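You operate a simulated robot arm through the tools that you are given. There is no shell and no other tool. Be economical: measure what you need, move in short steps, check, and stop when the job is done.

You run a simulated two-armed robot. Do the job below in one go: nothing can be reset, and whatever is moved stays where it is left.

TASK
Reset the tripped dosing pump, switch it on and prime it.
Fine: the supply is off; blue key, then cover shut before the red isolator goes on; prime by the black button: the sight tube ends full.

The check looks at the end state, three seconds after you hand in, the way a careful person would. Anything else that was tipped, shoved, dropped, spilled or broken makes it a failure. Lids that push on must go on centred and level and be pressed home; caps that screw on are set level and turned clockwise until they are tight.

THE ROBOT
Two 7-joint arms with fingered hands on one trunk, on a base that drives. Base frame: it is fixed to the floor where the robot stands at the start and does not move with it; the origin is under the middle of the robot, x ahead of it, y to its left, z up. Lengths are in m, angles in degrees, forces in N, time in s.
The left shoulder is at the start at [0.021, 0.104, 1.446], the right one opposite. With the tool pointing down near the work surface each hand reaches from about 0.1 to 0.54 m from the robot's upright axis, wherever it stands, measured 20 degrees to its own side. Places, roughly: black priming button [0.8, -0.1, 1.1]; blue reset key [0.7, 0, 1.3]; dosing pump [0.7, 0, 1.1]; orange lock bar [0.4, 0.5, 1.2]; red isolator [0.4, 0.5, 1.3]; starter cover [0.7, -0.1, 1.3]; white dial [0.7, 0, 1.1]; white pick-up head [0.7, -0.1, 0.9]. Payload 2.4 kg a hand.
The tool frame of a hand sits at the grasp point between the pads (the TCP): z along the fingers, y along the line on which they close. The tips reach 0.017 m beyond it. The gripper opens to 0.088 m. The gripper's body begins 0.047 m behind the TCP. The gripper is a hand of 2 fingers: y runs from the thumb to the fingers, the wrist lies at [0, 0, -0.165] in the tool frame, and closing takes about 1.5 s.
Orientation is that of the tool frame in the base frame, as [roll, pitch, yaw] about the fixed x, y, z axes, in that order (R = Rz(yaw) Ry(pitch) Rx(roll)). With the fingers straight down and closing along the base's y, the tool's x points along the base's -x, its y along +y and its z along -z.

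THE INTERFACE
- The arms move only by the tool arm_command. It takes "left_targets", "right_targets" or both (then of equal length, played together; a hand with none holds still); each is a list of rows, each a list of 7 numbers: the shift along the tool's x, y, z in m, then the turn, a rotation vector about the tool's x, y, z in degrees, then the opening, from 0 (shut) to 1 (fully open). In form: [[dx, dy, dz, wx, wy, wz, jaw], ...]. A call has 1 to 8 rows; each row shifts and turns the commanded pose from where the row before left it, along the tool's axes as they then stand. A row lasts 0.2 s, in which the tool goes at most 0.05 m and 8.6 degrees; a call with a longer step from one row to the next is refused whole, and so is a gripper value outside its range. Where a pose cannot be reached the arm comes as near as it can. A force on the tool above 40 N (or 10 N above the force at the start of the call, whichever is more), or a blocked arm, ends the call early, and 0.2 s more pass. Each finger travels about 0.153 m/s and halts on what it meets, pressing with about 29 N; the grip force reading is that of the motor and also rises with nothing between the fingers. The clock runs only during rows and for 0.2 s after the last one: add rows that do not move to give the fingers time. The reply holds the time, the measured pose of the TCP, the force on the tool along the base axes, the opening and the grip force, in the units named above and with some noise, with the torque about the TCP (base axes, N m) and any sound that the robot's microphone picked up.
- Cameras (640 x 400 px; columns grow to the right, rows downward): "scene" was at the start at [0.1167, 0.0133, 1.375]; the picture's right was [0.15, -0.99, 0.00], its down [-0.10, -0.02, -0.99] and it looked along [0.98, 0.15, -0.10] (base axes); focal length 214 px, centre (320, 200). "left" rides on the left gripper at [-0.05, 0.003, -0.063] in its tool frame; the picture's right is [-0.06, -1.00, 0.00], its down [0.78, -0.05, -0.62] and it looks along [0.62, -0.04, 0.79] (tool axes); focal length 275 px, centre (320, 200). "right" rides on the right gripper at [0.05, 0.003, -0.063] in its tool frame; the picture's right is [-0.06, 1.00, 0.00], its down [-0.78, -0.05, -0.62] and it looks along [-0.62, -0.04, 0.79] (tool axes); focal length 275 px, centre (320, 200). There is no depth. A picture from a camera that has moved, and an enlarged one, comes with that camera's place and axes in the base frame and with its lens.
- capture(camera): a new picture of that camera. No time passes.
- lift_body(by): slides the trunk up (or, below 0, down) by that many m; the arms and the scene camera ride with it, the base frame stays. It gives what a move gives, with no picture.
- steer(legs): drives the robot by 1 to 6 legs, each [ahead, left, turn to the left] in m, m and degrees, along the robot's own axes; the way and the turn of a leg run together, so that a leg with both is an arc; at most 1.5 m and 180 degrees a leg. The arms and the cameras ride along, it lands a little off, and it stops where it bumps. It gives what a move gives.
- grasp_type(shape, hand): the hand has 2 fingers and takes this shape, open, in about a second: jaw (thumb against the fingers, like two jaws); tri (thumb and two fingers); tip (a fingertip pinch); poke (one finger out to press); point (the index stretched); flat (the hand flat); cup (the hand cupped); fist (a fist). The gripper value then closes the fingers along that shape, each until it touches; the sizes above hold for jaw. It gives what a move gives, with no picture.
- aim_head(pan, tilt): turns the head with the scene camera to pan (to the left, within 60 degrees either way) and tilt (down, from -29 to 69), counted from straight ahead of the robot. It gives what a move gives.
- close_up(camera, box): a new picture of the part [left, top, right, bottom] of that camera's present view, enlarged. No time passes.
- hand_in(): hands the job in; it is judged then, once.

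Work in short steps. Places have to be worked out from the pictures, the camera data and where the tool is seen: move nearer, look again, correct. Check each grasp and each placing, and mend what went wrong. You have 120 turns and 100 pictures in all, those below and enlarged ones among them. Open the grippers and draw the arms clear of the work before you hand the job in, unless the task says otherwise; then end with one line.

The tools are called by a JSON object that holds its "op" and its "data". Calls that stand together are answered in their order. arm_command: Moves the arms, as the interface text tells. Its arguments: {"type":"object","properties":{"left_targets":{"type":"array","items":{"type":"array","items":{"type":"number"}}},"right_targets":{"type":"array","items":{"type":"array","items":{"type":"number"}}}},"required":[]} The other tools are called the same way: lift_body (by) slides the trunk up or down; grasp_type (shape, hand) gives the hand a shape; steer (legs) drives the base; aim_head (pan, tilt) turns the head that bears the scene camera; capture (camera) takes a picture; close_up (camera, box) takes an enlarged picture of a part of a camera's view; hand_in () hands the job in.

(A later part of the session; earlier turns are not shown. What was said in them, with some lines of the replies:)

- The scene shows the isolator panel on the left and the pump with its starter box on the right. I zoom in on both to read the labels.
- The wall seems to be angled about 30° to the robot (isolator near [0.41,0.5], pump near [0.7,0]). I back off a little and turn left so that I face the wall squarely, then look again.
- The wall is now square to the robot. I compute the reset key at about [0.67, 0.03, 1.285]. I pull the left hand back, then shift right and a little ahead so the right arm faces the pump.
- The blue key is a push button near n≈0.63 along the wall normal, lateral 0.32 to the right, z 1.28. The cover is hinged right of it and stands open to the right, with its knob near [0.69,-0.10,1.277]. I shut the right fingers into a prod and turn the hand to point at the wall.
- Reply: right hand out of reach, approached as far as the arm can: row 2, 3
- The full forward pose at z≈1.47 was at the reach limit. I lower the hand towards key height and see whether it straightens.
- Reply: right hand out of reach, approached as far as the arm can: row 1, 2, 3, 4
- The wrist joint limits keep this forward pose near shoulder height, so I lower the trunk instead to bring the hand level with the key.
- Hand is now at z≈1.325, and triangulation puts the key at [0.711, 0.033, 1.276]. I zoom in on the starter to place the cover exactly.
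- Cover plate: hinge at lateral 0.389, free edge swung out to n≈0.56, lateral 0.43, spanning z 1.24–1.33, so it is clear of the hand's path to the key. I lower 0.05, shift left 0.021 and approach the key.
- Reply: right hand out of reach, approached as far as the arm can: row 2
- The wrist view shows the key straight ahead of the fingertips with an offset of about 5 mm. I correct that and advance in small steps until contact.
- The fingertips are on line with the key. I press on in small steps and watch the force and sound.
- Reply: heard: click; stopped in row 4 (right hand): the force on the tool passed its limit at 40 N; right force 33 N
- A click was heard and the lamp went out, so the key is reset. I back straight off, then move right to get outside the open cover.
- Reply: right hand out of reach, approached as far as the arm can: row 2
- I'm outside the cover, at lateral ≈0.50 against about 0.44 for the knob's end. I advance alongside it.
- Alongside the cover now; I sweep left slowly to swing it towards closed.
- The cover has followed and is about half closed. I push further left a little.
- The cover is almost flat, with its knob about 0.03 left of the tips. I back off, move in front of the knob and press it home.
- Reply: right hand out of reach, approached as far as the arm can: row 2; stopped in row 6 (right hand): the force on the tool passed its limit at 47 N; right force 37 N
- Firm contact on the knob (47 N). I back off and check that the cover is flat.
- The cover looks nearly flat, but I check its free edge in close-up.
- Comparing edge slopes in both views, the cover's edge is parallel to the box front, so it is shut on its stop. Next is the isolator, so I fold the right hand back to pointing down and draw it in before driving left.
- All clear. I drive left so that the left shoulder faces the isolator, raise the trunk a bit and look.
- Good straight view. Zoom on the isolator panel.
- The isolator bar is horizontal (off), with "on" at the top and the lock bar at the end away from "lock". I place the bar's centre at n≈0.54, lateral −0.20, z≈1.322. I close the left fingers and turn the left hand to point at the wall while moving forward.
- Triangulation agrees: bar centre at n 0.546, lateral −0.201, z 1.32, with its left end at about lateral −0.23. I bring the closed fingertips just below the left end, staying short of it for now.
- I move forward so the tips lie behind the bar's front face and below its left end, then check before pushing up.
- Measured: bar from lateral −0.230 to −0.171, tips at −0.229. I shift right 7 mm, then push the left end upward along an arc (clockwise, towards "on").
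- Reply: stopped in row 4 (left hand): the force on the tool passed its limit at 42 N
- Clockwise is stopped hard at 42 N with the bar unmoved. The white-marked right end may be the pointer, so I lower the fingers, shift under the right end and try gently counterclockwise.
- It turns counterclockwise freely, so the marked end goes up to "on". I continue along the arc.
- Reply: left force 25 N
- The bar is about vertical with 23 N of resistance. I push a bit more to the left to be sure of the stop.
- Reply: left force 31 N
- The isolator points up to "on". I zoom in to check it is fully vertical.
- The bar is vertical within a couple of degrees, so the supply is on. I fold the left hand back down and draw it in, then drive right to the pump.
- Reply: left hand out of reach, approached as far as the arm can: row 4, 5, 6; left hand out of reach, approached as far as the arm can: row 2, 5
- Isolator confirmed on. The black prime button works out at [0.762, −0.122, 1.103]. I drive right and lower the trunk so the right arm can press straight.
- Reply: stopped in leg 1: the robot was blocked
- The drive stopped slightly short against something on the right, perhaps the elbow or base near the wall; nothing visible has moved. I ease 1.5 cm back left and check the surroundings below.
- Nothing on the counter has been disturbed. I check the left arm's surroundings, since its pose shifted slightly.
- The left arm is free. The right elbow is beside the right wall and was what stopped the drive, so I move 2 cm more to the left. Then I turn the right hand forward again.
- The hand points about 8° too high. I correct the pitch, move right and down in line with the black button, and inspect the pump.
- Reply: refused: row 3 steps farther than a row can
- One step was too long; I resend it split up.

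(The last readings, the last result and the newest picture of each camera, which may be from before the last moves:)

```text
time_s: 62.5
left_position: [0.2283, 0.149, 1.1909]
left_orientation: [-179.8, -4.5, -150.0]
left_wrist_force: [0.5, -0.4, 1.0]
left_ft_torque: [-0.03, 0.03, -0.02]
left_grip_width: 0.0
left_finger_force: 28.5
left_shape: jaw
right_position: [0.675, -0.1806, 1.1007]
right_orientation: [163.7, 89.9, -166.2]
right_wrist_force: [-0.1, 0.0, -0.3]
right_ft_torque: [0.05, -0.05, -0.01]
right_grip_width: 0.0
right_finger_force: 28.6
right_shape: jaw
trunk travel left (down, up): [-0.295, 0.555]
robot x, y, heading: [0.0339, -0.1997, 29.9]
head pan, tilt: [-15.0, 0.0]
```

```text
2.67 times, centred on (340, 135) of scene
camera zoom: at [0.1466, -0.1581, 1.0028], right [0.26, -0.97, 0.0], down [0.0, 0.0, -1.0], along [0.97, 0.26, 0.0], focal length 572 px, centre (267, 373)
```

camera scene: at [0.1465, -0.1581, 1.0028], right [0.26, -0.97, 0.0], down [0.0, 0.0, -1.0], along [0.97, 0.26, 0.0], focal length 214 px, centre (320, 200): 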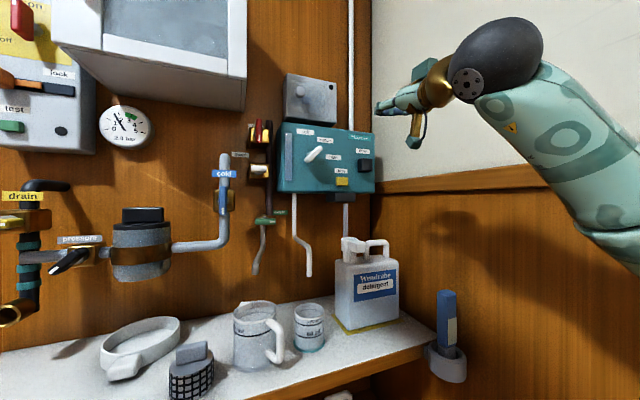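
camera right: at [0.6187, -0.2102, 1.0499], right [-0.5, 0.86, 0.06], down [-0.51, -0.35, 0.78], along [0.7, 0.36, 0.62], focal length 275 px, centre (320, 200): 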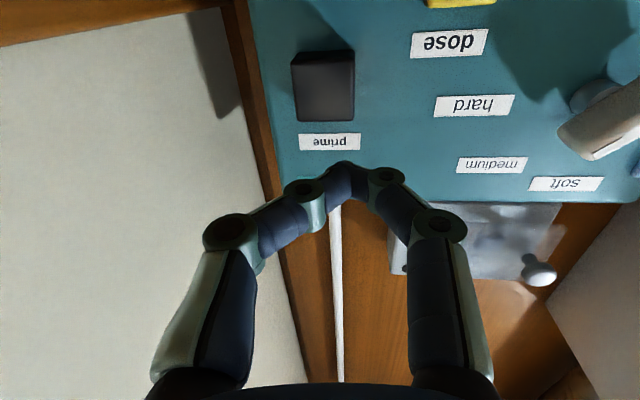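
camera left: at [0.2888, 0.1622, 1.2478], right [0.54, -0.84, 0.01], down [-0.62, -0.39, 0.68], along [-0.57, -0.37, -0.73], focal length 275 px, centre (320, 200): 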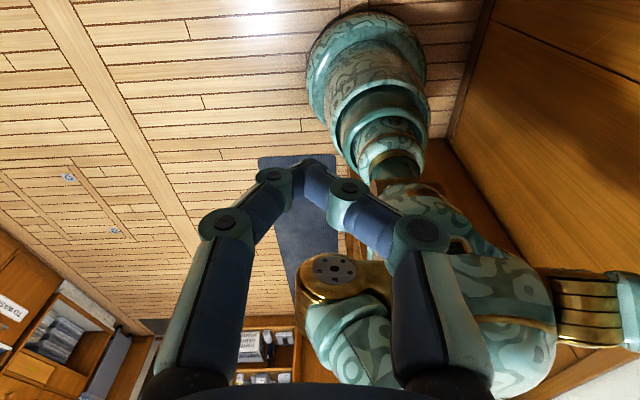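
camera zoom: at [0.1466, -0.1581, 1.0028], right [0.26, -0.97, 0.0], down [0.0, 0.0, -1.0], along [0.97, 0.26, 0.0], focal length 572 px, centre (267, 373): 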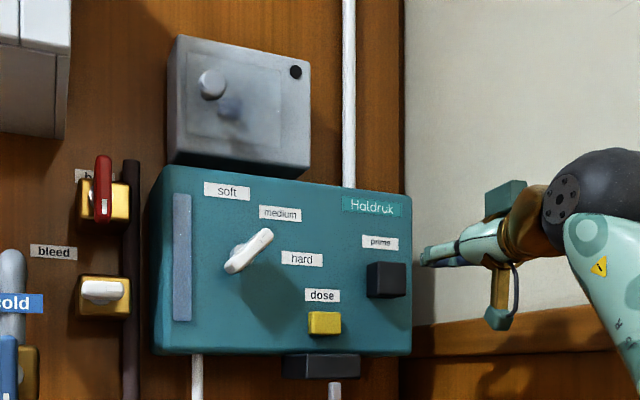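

The button is centred on the tool line, slightly low. I correct by 8 mm down and 5 mm right, then approach.

{"op": "arm_command", "data": {"right_targets": [[0.008, -0.005, 0.03, 0, 0, 0, 0], [0, 0, 0.025, 0, 0, 0, 0], [0, 0, 0.01, 0, 0, 0, 0], [0, 0, 0.007, 0, 0, 0, 0], [0, 0, 0.007, 0, 0, 0, 0], [0, 0, 0, 0, 0, 0, 0]]}}

{"op": "capture", "data": {"camera": "right"}}

{"op": "close_up", "data": {"camera": "scene", "box": [260, 60, 420, 210]}}

```text
time_s: 63.9
left_position: [0.2277, 0.1474, 1.1899]
left_orientation: [-179.8, -4.4, -149.9]
left_wrist_force: [-0.9, 0.9, -0.3]
left_ft_torque: [0.01, 0.01, -0.01]
left_grip_width: 0.0002
left_finger_force: 29.3
left_shape: jaw
right_position: [0.7444, -0.1424, 1.0936]
right_orientation: [135.0, 90.0, 165.1]
right_wrist_force: [0.5, -0.7, 0.3]
right_ft_torque: [-0.03, 0.0, -0.01]
right_grip_width: 0.0
right_finger_force: 29.4
right_shape: jaw
trunk travel left (down, up): [-0.295, 0.555]
robot x, y, heading: [0.0306, -0.2018, 29.9]
head pan, tilt: [-15.0, 0.0]
```

```text
37 pictures are left
camera right: at [0.6892, -0.1735, 1.0437], right [-0.5, 0.86, 0.06], down [-0.51, -0.35, 0.78], along [0.7, 0.36, 0.62], focal length 275 px, centre (320, 200)
```

right: 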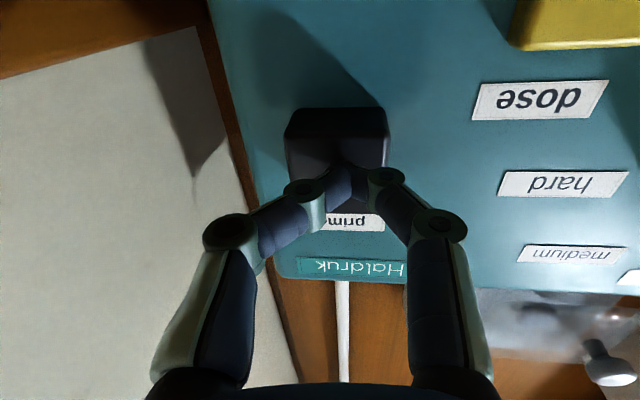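

```text
2.67 times, centred on (340, 135) of scene
camera zoom: at [0.1466, -0.1581, 1.0028], right [0.26, -0.97, 0.0], down [0.0, 0.0, -1.0], along [0.97, 0.26, 0.0], focal length 572 px, centre (267, 373)
```

zoom: 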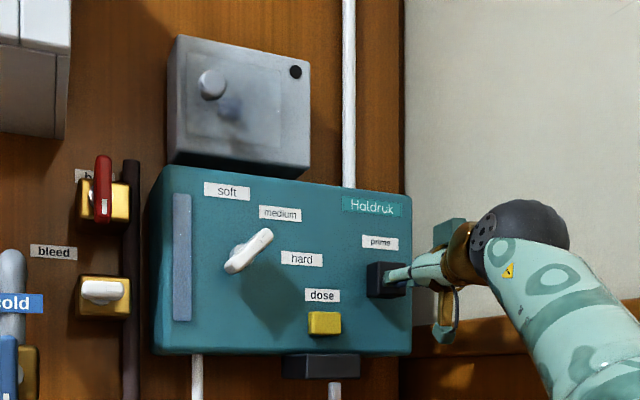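

About to touch. I press in small steps and hold a moment.

{"op": "arm_command", "data": {"right_targets": [[0, 0, 0.005, 0, 0, 0, 0], [0, 0, 0.005, 0, 0, 0, 0], [0, 0, 0.003, 0, 0, 0, 0], [0, 0, 0, 0, 0, 0, 0], [0, 0, 0, 0, 0, 0, 0]]}}

{"op": "close_up", "data": {"camera": "scene", "box": [260, 60, 420, 210]}}

```text
time_s: 65.1
left_position: [0.2269, 0.1473, 1.1898]
left_orientation: [-179.7, -4.4, -150.0]
left_wrist_force: [0.4, 0.8, 0.0]
left_ft_torque: [0.0, 0.02, 0.0]
left_grip_width: 0.0
left_finger_force: 28.7
left_shape: jaw
right_position: [0.7543, -0.137, 1.0953]
right_orientation: [105.6, 89.8, 135.8]
right_wrist_force: [-3.2, -1.9, -0.7]
right_ft_torque: [0.02, -0.02, 0.04]
right_grip_width: 0.0
right_finger_force: 29.6
right_shape: jaw
trunk travel left (down, up): [-0.295, 0.555]
robot x, y, heading: [0.0259, -0.199, 30.1]
head pan, tilt: [-15.0, 0.0]
heard: click
```

```text
2.67 times, centred on (340, 135) of scene
camera zoom: at [0.1462, -0.1583, 1.0028], right [0.26, -0.97, 0.0], down [0.0, 0.0, -1.0], along [0.97, 0.26, 0.0], focal length 572 px, centre (267, 373)
```

zoom: 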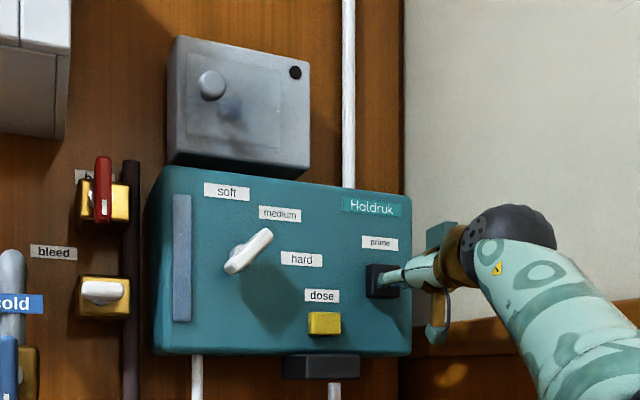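

Click heard and the button is down with light force. I hold it for about 1.6 s and look at the sight tube.

{"op": "arm_command", "data": {"right_targets": [[0, 0, 0.002, 0, 0, 0, 0], [0, 0, 0, 0, 0, 0, 0], [0, 0, 0, 0, 0, 0, 0], [0, 0, 0, 0, 0, 0, 0], [0, 0, 0, 0, 0, 0, 0], [0, 0, 0, 0, 0, 0, 0], [0, 0, 0, 0, 0, 0, 0], [0, 0, 0, 0, 0, 0, 0]]}}

{"op": "close_up", "data": {"camera": "scene", "box": [285, 95, 365, 160]}}

```text
time_s: 66.9
left_position: [0.2265, 0.1475, 1.1905]
left_orientation: [-179.8, -4.4, -149.9]
left_wrist_force: [0.9, 0.0, -0.4]
left_ft_torque: [-0.01, -0.01, 0.02]
left_grip_width: 0.0
left_finger_force: 29.8
left_shape: jaw
right_position: [0.7554, -0.1379, 1.0941]
right_orientation: [110.3, 89.8, 140.5]
right_wrist_force: [-2.7, -3.7, -1.2]
right_ft_torque: [0.01, -0.02, -0.03]
right_grip_width: 0.0
right_finger_force: 28.6
right_shape: jaw
trunk travel left (down, up): [-0.295, 0.555]
robot x, y, heading: [0.0365, -0.1968, 30.0]
head pan, tilt: [-15.0, 0.0]
```

```text
6.15 times, centred on (325, 128) of scene
camera zoom: at [0.1463, -0.1585, 1.0028], right [0.26, -0.97, 0.0], down [0.0, 0.0, -1.0], along [0.97, 0.26, 0.0], focal length 1320 px, centre (289, 646)
```

zoom: 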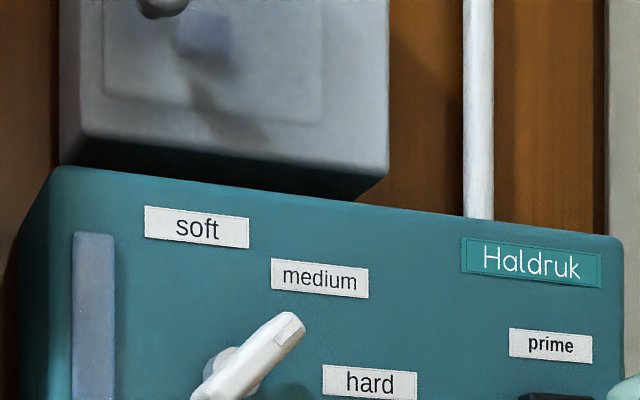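

I look at the whole sight tube.

{"op": "close_up", "data": {"camera": "scene", "box": [265, 120, 365, 195]}}

```text
5.33 times, centred on (315, 158) of scene
camera zoom: at [0.1463, -0.1585, 1.0028], right [0.26, -0.97, 0.0], down [0.0, 0.0, -1.0], along [0.97, 0.26, 0.0], focal length 1144 px, centre (347, 427)
```

zoom: 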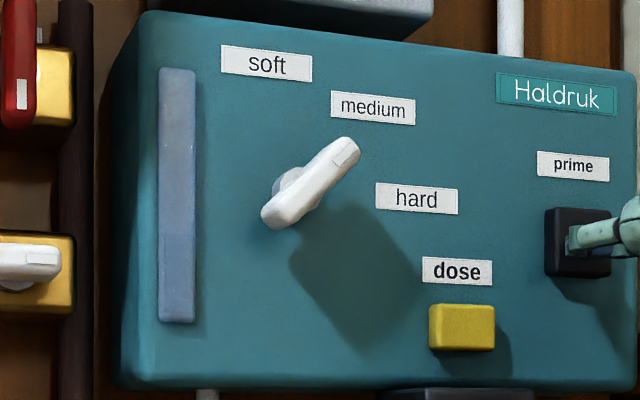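

A liquid level is visible in the lower third of the tube, so it is filling. I keep holding the button.

{"op": "arm_command", "data": {"right_targets": [[0, 0, 0.001, 0, 0, 0, 0], [0, 0, 0, 0, 0, 0, 0], [0, 0, 0, 0, 0, 0, 0], [0, 0, 0, 0, 0, 0, 0], [0, 0, 0, 0, 0, 0, 0], [0, 0, 0, 0, 0, 0, 0], [0, 0, 0, 0, 0, 0, 0], [0, 0, 0, 0, 0, 0, 0]]}}

{"op": "close_up", "data": {"camera": "scene", "box": [265, 120, 365, 195]}}

```text
time_s: 68.7
left_position: [0.2282, 0.1477, 1.1914]
left_orientation: [-179.8, -4.5, -150.1]
left_wrist_force: [0.5, -0.3, -0.7]
left_ft_torque: [0.0, -0.03, -0.01]
left_grip_width: 0.0
left_finger_force: 28.8
left_shape: jaw
right_position: [0.7579, -0.1369, 1.0946]
right_orientation: [95.1, 89.9, 125.1]
right_wrist_force: [-2.9, -2.6, 1.3]
right_ft_torque: [0.03, -0.03, 0.02]
right_grip_width: 0.0
right_finger_force: 28.6
right_shape: jaw
trunk travel left (down, up): [-0.295, 0.555]
robot x, y, heading: [0.032, -0.1977, 30.1]
head pan, tilt: [-15.0, 0.0]
```

```text
5.33 times, centred on (315, 158) of scene
camera zoom: at [0.1461, -0.1584, 1.0028], right [0.26, -0.97, 0.0], down [0.0, 0.0, -1.0], along [0.97, 0.26, 0.0], focal length 1144 px, centre (347, 427)
```

zoom: 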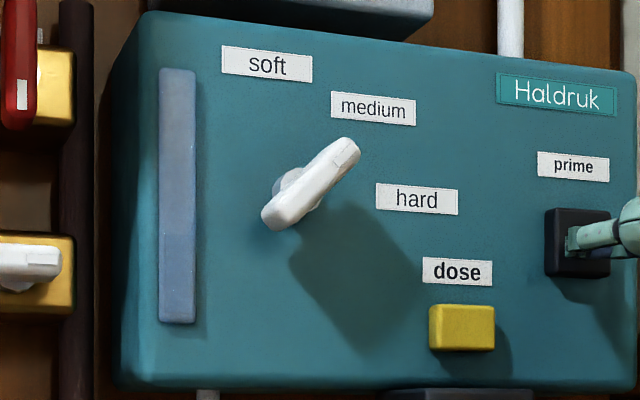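

The level has not changed during the hold, so it may need separate presses or a deeper one. I release, look, and press again more deeply.

{"op": "arm_command", "data": {"right_targets": [[0, 0, -0.015, 0, 0, 0, 0], [0, 0, -0.01, 0, 0, 0, 0], [0, 0, 0, 0, 0, 0, 0]]}}

{"op": "close_up", "data": {"camera": "scene", "box": [265, 120, 365, 195]}}

{"op": "arm_command", "data": {"right_targets": [[0, 0, 0.012, 0, 0, 0, 0], [0, 0, 0.01, 0, 0, 0, 0], [0, 0, 0.005, 0, 0, 0, 0], [0, 0, 0.004, 0, 0, 0, 0], [0, 0, 0, 0, 0, 0, 0]]}}

{"op": "close_up", "data": {"camera": "scene", "box": [265, 120, 365, 195]}}

```text
time_s: 69.5
left_position: [0.2275, 0.1489, 1.1897]
left_orientation: [-179.8, -4.3, -150.0]
left_wrist_force: [0.2, -0.4, -0.4]
left_ft_torque: [-0.03, 0.04, -0.02]
left_grip_width: 0.0002
left_finger_force: 29.3
left_shape: jaw
right_position: [0.7356, -0.149, 1.0932]
right_orientation: [145.2, 89.9, 175.5]
right_wrist_force: [-0.1, 0.2, 0.0]
right_ft_torque: [-0.02, -0.01, 0.01]
right_grip_width: 0.0001
right_finger_force: 28.6
right_shape: jaw
trunk travel left (down, up): [-0.295, 0.555]
robot x, y, heading: [0.0332, -0.1971, 29.7]
head pan, tilt: [-15.0, 0.0]
```

```text
5.33 times, centred on (315, 158) of scene
camera zoom: at [0.1466, -0.1581, 1.0028], right [0.26, -0.97, 0.0], down [0.0, 0.0, -1.0], along [0.97, 0.26, 0.0], focal length 1144 px, centre (347, 427)
```

zoom: 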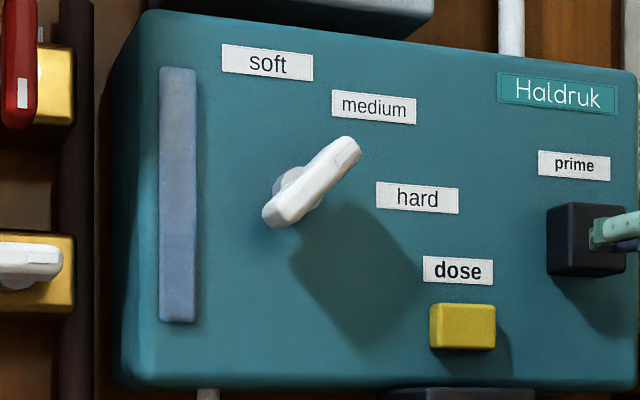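

```text
time_s: 70.7
left_position: [0.2255, 0.1479, 1.1908]
left_orientation: [-179.8, -4.3, -150.0]
left_wrist_force: [0.6, 1.3, -0.6]
left_ft_torque: [0.0, -0.02, 0.02]
left_grip_width: 0.0001
left_finger_force: 28.8
left_shape: jaw
right_position: [0.7599, -0.1357, 1.0946]
right_orientation: [69.3, 89.9, 99.5]
right_wrist_force: [-17.5, -8.4, -4.0]
right_ft_torque: [-0.08, 0.08, 0.21]
right_grip_width: 0.0
right_finger_force: 29.1
right_shape: jaw
trunk travel left (down, up): [-0.295, 0.555]
robot x, y, heading: [0.0317, -0.2002, 30.1]
head pan, tilt: [-15.0, 0.0]
heard: click
```

```text
5.33 times, centred on (315, 158) of scene
camera zoom: at [0.1447, -0.1592, 1.003], right [0.26, -0.97, 0.0], down [0.0, 0.0, -1.0], along [0.97, 0.26, 0.0], focal length 1144 px, centre (347, 427)
```

zoom: 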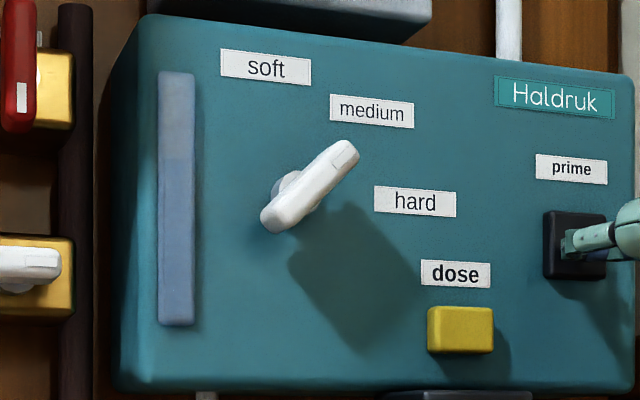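

The level rose to two thirds, so each press fills a third. I release and press once more.

{"op": "arm_command", "data": {"right_targets": [[0, 0, -0.018, 0, 0, 0, 0], [0, 0, -0.012, 0, 0, 0, 0], [0, 0, 0, 0, 0, 0, 0], [0, 0, 0.012, 0, 0, 0, 0], [0, 0, 0.012, 0, 0, 0, 0], [0, 0, 0.005, 0, 0, 0, 0], [0, 0, 0, 0, 0, 0, 0], [0, 0, 0, 0, 0, 0, 0]]}}

{"op": "close_up", "data": {"camera": "scene", "box": [265, 120, 365, 195]}}

```text
time_s: 72.5
left_position: [0.2251, 0.1465, 1.1913]
left_orientation: [-179.9, -4.3, -150.0]
left_wrist_force: [0.3, -0.5, -0.7]
left_ft_torque: [-0.03, -0.03, 0.01]
left_grip_width: 0.0
left_finger_force: 29.1
left_shape: jaw
right_position: [0.7609, -0.1356, 1.0944]
right_orientation: [65.8, 89.9, 96.0]
right_wrist_force: [-17.1, -8.7, -6.0]
right_ft_torque: [-0.06, 0.05, 0.15]
right_grip_width: 0.0
right_finger_force: 28.9
right_shape: jaw
trunk travel left (down, up): [-0.295, 0.555]
robot x, y, heading: [0.0342, -0.1959, 30.1]
head pan, tilt: [-15.0, 0.0]
heard: click
```

```text
5.33 times, centred on (315, 158) of scene
camera zoom: at [0.1448, -0.1593, 1.003], right [0.26, -0.97, 0.0], down [0.0, 0.0, -1.0], along [0.97, 0.26, 0.0], focal length 1144 px, centre (347, 427)
```

zoom: 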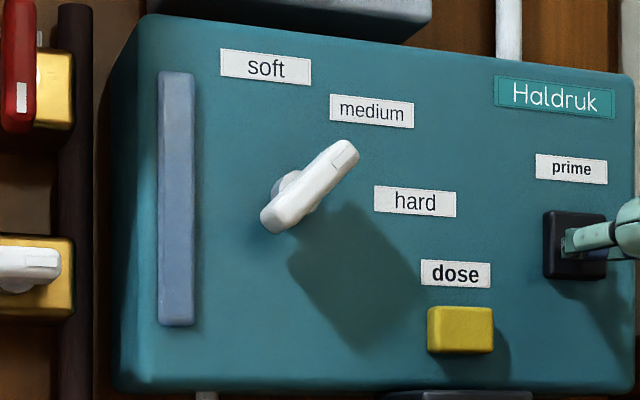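

The tube looks uniformly full. I back the hand away and zoom in on the tube to confirm.

{"op": "arm_command", "data": {"right_targets": [[0, 0, -0.04, 0, 0, 0, 0], [0, 0, -0.045, 0, 0, 0, 0], [0, 0.02, -0.045, 0, 0, 0, 0], [0, 0.02, -0.04, 0, 0, 0, 0], [0, 0, 0, 0, 0, 0, 0]]}}

{"op": "close_up", "data": {"camera": "scene", "box": [280, 120, 330, 195]}}

{"op": "capture", "data": {"camera": "scene"}}

```text
time_s: 73.7
left_position: [0.2279, 0.1475, 1.1899]
left_orientation: [-179.8, -4.3, -150.1]
left_wrist_force: [0.2, 0.3, -0.2]
left_ft_torque: [0.0, 0.02, 0.01]
left_grip_width: 0.0
left_finger_force: 29.0
left_shape: jaw
right_position: [0.5938, -0.1883, 1.0938]
right_orientation: [140.2, 90.0, 170.5]
right_wrist_force: [-0.3, 0.5, 0.1]
right_ft_torque: [-0.03, 0.04, 0.01]
right_grip_width: 0.0
right_finger_force: 29.0
right_shape: jaw
trunk travel left (down, up): [-0.295, 0.555]
robot x, y, heading: [0.0318, -0.1967, 30.3]
head pan, tilt: [-15.0, 0.0]
```

```text
5.33 times, centred on (305, 158) of scene
camera zoom: at [0.1465, -0.1581, 1.0028], right [0.26, -0.97, 0.0], down [0.0, 0.0, -1.0], along [0.97, 0.26, 0.0], focal length 1144 px, centre (400, 427)
```

zoom: 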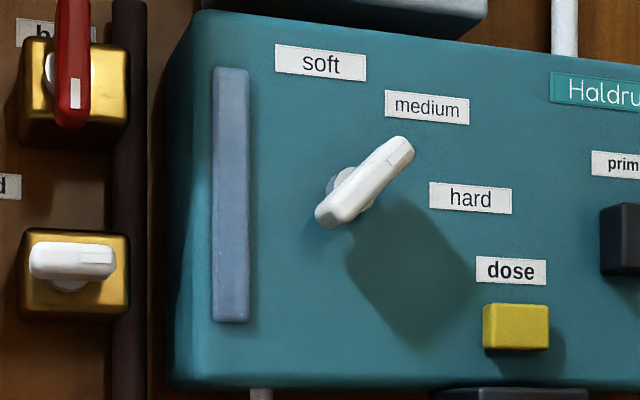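

```text
27 pictures are left
camera scene: at [0.1465, -0.1581, 1.0028], right [0.26, -0.97, 0.0], down [0.0, 0.0, -1.0], along [0.97, 0.26, 0.0], focal length 214 px, centre (320, 200)
```

scene: 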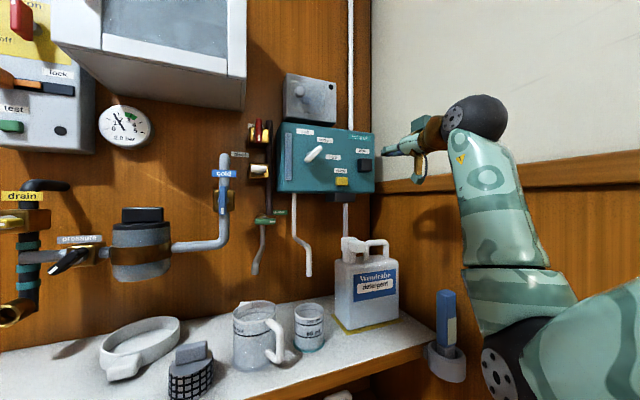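

The tube is full to the top. I open both grippers with the hands clear of the work, then make a last check of the panel and the cover.

{"op": "arm_command", "data": {"left_targets": [[0, 0, 0, 0, 0, 0, 0.5], [0, 0, 0, 0, 0, 0, 1], [0, 0, 0, 0, 0, 0, 1], [0, 0, 0, 0, 0, 0, 1]], "right_targets": [[0, 0.02, -0.03, 0, 0, 0, 0.5], [0, 0.02, -0.03, 0, 0, 0, 1], [0, 0, 0, 0, 0, 0, 1], [0, 0, 0, 0, 0, 0, 1]]}}

{"op": "close_up", "data": {"camera": "scene", "box": [265, 60, 385, 210]}}

{"op": "aim_head", "data": {"pan": 15, "tilt": -5}}

{"op": "capture", "data": {"camera": "scene"}}

```text
time_s: 74.7
left_position: [0.2276, 0.1482, 1.191]
left_orientation: [-179.9, -4.4, -150.0]
left_wrist_force: [0.4, -0.1, -0.2]
left_ft_torque: [0.01, 0.02, 0.01]
left_grip_width: 0.0878
left_finger_force: 0.0
left_shape: jaw
right_position: [0.5207, -0.1817, 1.0927]
right_orientation: [126.1, 89.9, 156.3]
right_wrist_force: [-1.1, -0.3, -0.6]
right_ft_torque: [-0.01, -0.03, 0.01]
right_grip_width: 0.0879
right_finger_force: 0.0
right_shape: jaw
trunk travel left (down, up): [-0.295, 0.555]
robot x, y, heading: [0.0348, -0.1985, 30.0]
head pan, tilt: [-15.0, 0.0]
```

```text
2.67 times, centred on (325, 135) of scene
camera zoom: at [0.1466, -0.1581, 1.0028], right [0.26, -0.97, 0.0], down [0.0, 0.0, -1.0], along [0.97, 0.26, 0.0], focal length 572 px, centre (307, 373)
```

zoom: 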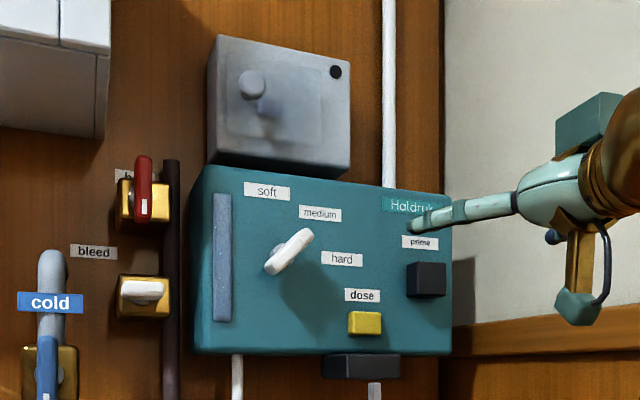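

```text
time_s: 75.6
left_position: [0.2278, 0.149, 1.1902]
left_orientation: [-179.8, -4.4, -150.0]
left_wrist_force: [0.8, -0.8, 0.8]
left_ft_torque: [0.02, 0.01, -0.02]
left_grip_width: 0.088
left_finger_force: 0.0
left_shape: jaw
right_position: [0.5223, -0.1795, 1.0922]
right_orientation: [126.8, 89.8, 156.9]
right_wrist_force: [-0.1, -0.1, -0.4]
right_ft_torque: [-0.01, 0.01, -0.01]
right_grip_width: 0.0881
right_finger_force: 0.1
right_shape: jaw
trunk travel left (down, up): [-0.295, 0.555]
robot x, y, heading: [0.0344, -0.1989, 29.9]
head pan, tilt: [15.0, -5.0]
```

```text
25 pictures are left
camera scene: at [0.1215, -0.1196, 1.0105], right [0.71, -0.71, 0.0], down [0.06, 0.06, -1.0], along [0.7, 0.7, 0.09], focal length 214 px, centre (320, 200)
```

scene: 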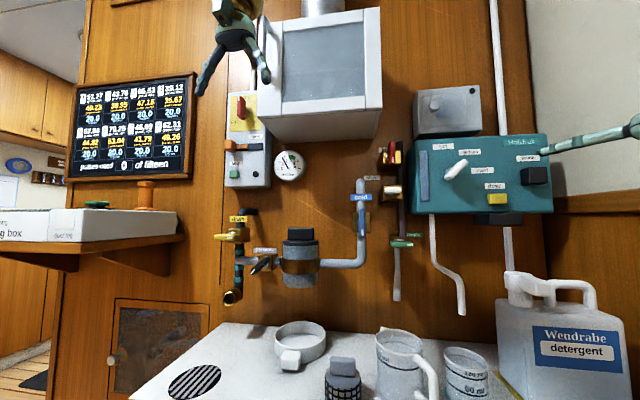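

I take one more close look at the cover and the sight tube from this angle.

{"op": "close_up", "data": {"camera": "scene", "box": [405, 75, 495, 140]}}

{"op": "close_up", "data": {"camera": "scene", "box": [400, 135, 480, 215]}}

```text
6.15 times, centred on (450, 108) of scene
camera zoom: at [0.1215, -0.1196, 1.0105], right [0.71, -0.71, 0.0], down [0.06, 0.06, -1.0], along [0.7, 0.7, 0.09], focal length 1320 px, centre (-480, 769)
```

zoom: 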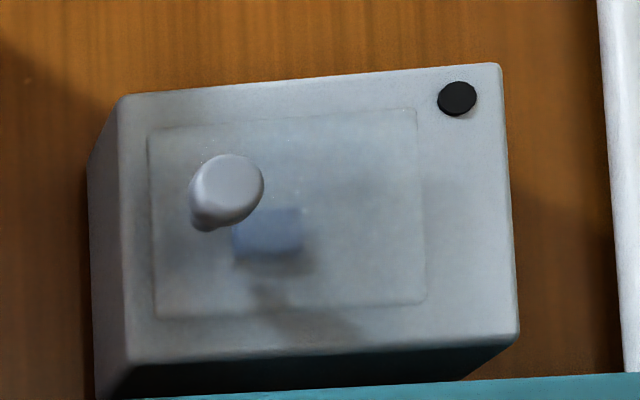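

```text
5.00 times, centred on (440, 175) of scene
camera zoom: at [0.1215, -0.1196, 1.0105], right [0.71, -0.71, 0.0], down [0.06, 0.06, -1.0], along [0.7, 0.7, 0.09], focal length 1072 px, centre (-280, 325)
```

zoom: 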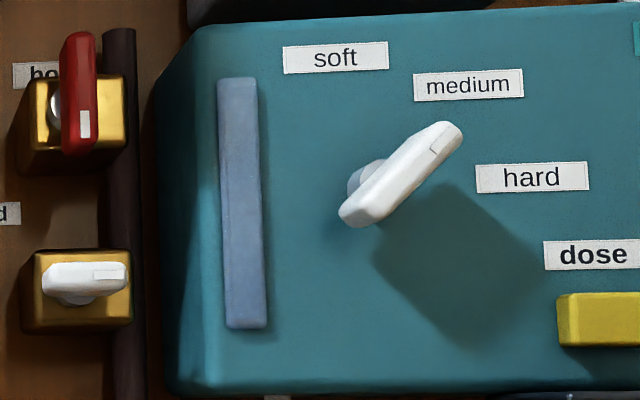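

The cover is parallel to the box front (its edge-height ratio matches the box's), the tube is full, the isolator is on and nothing else has moved. I hand in.

{"op": "hand_in", "data": {}}

```text
The job is handed in.
```

The dosing pump has been reset with the blue key, the starter cover shut, the red isolator turned on, and the pump primed with three presses of the black button until the sight tube was full.
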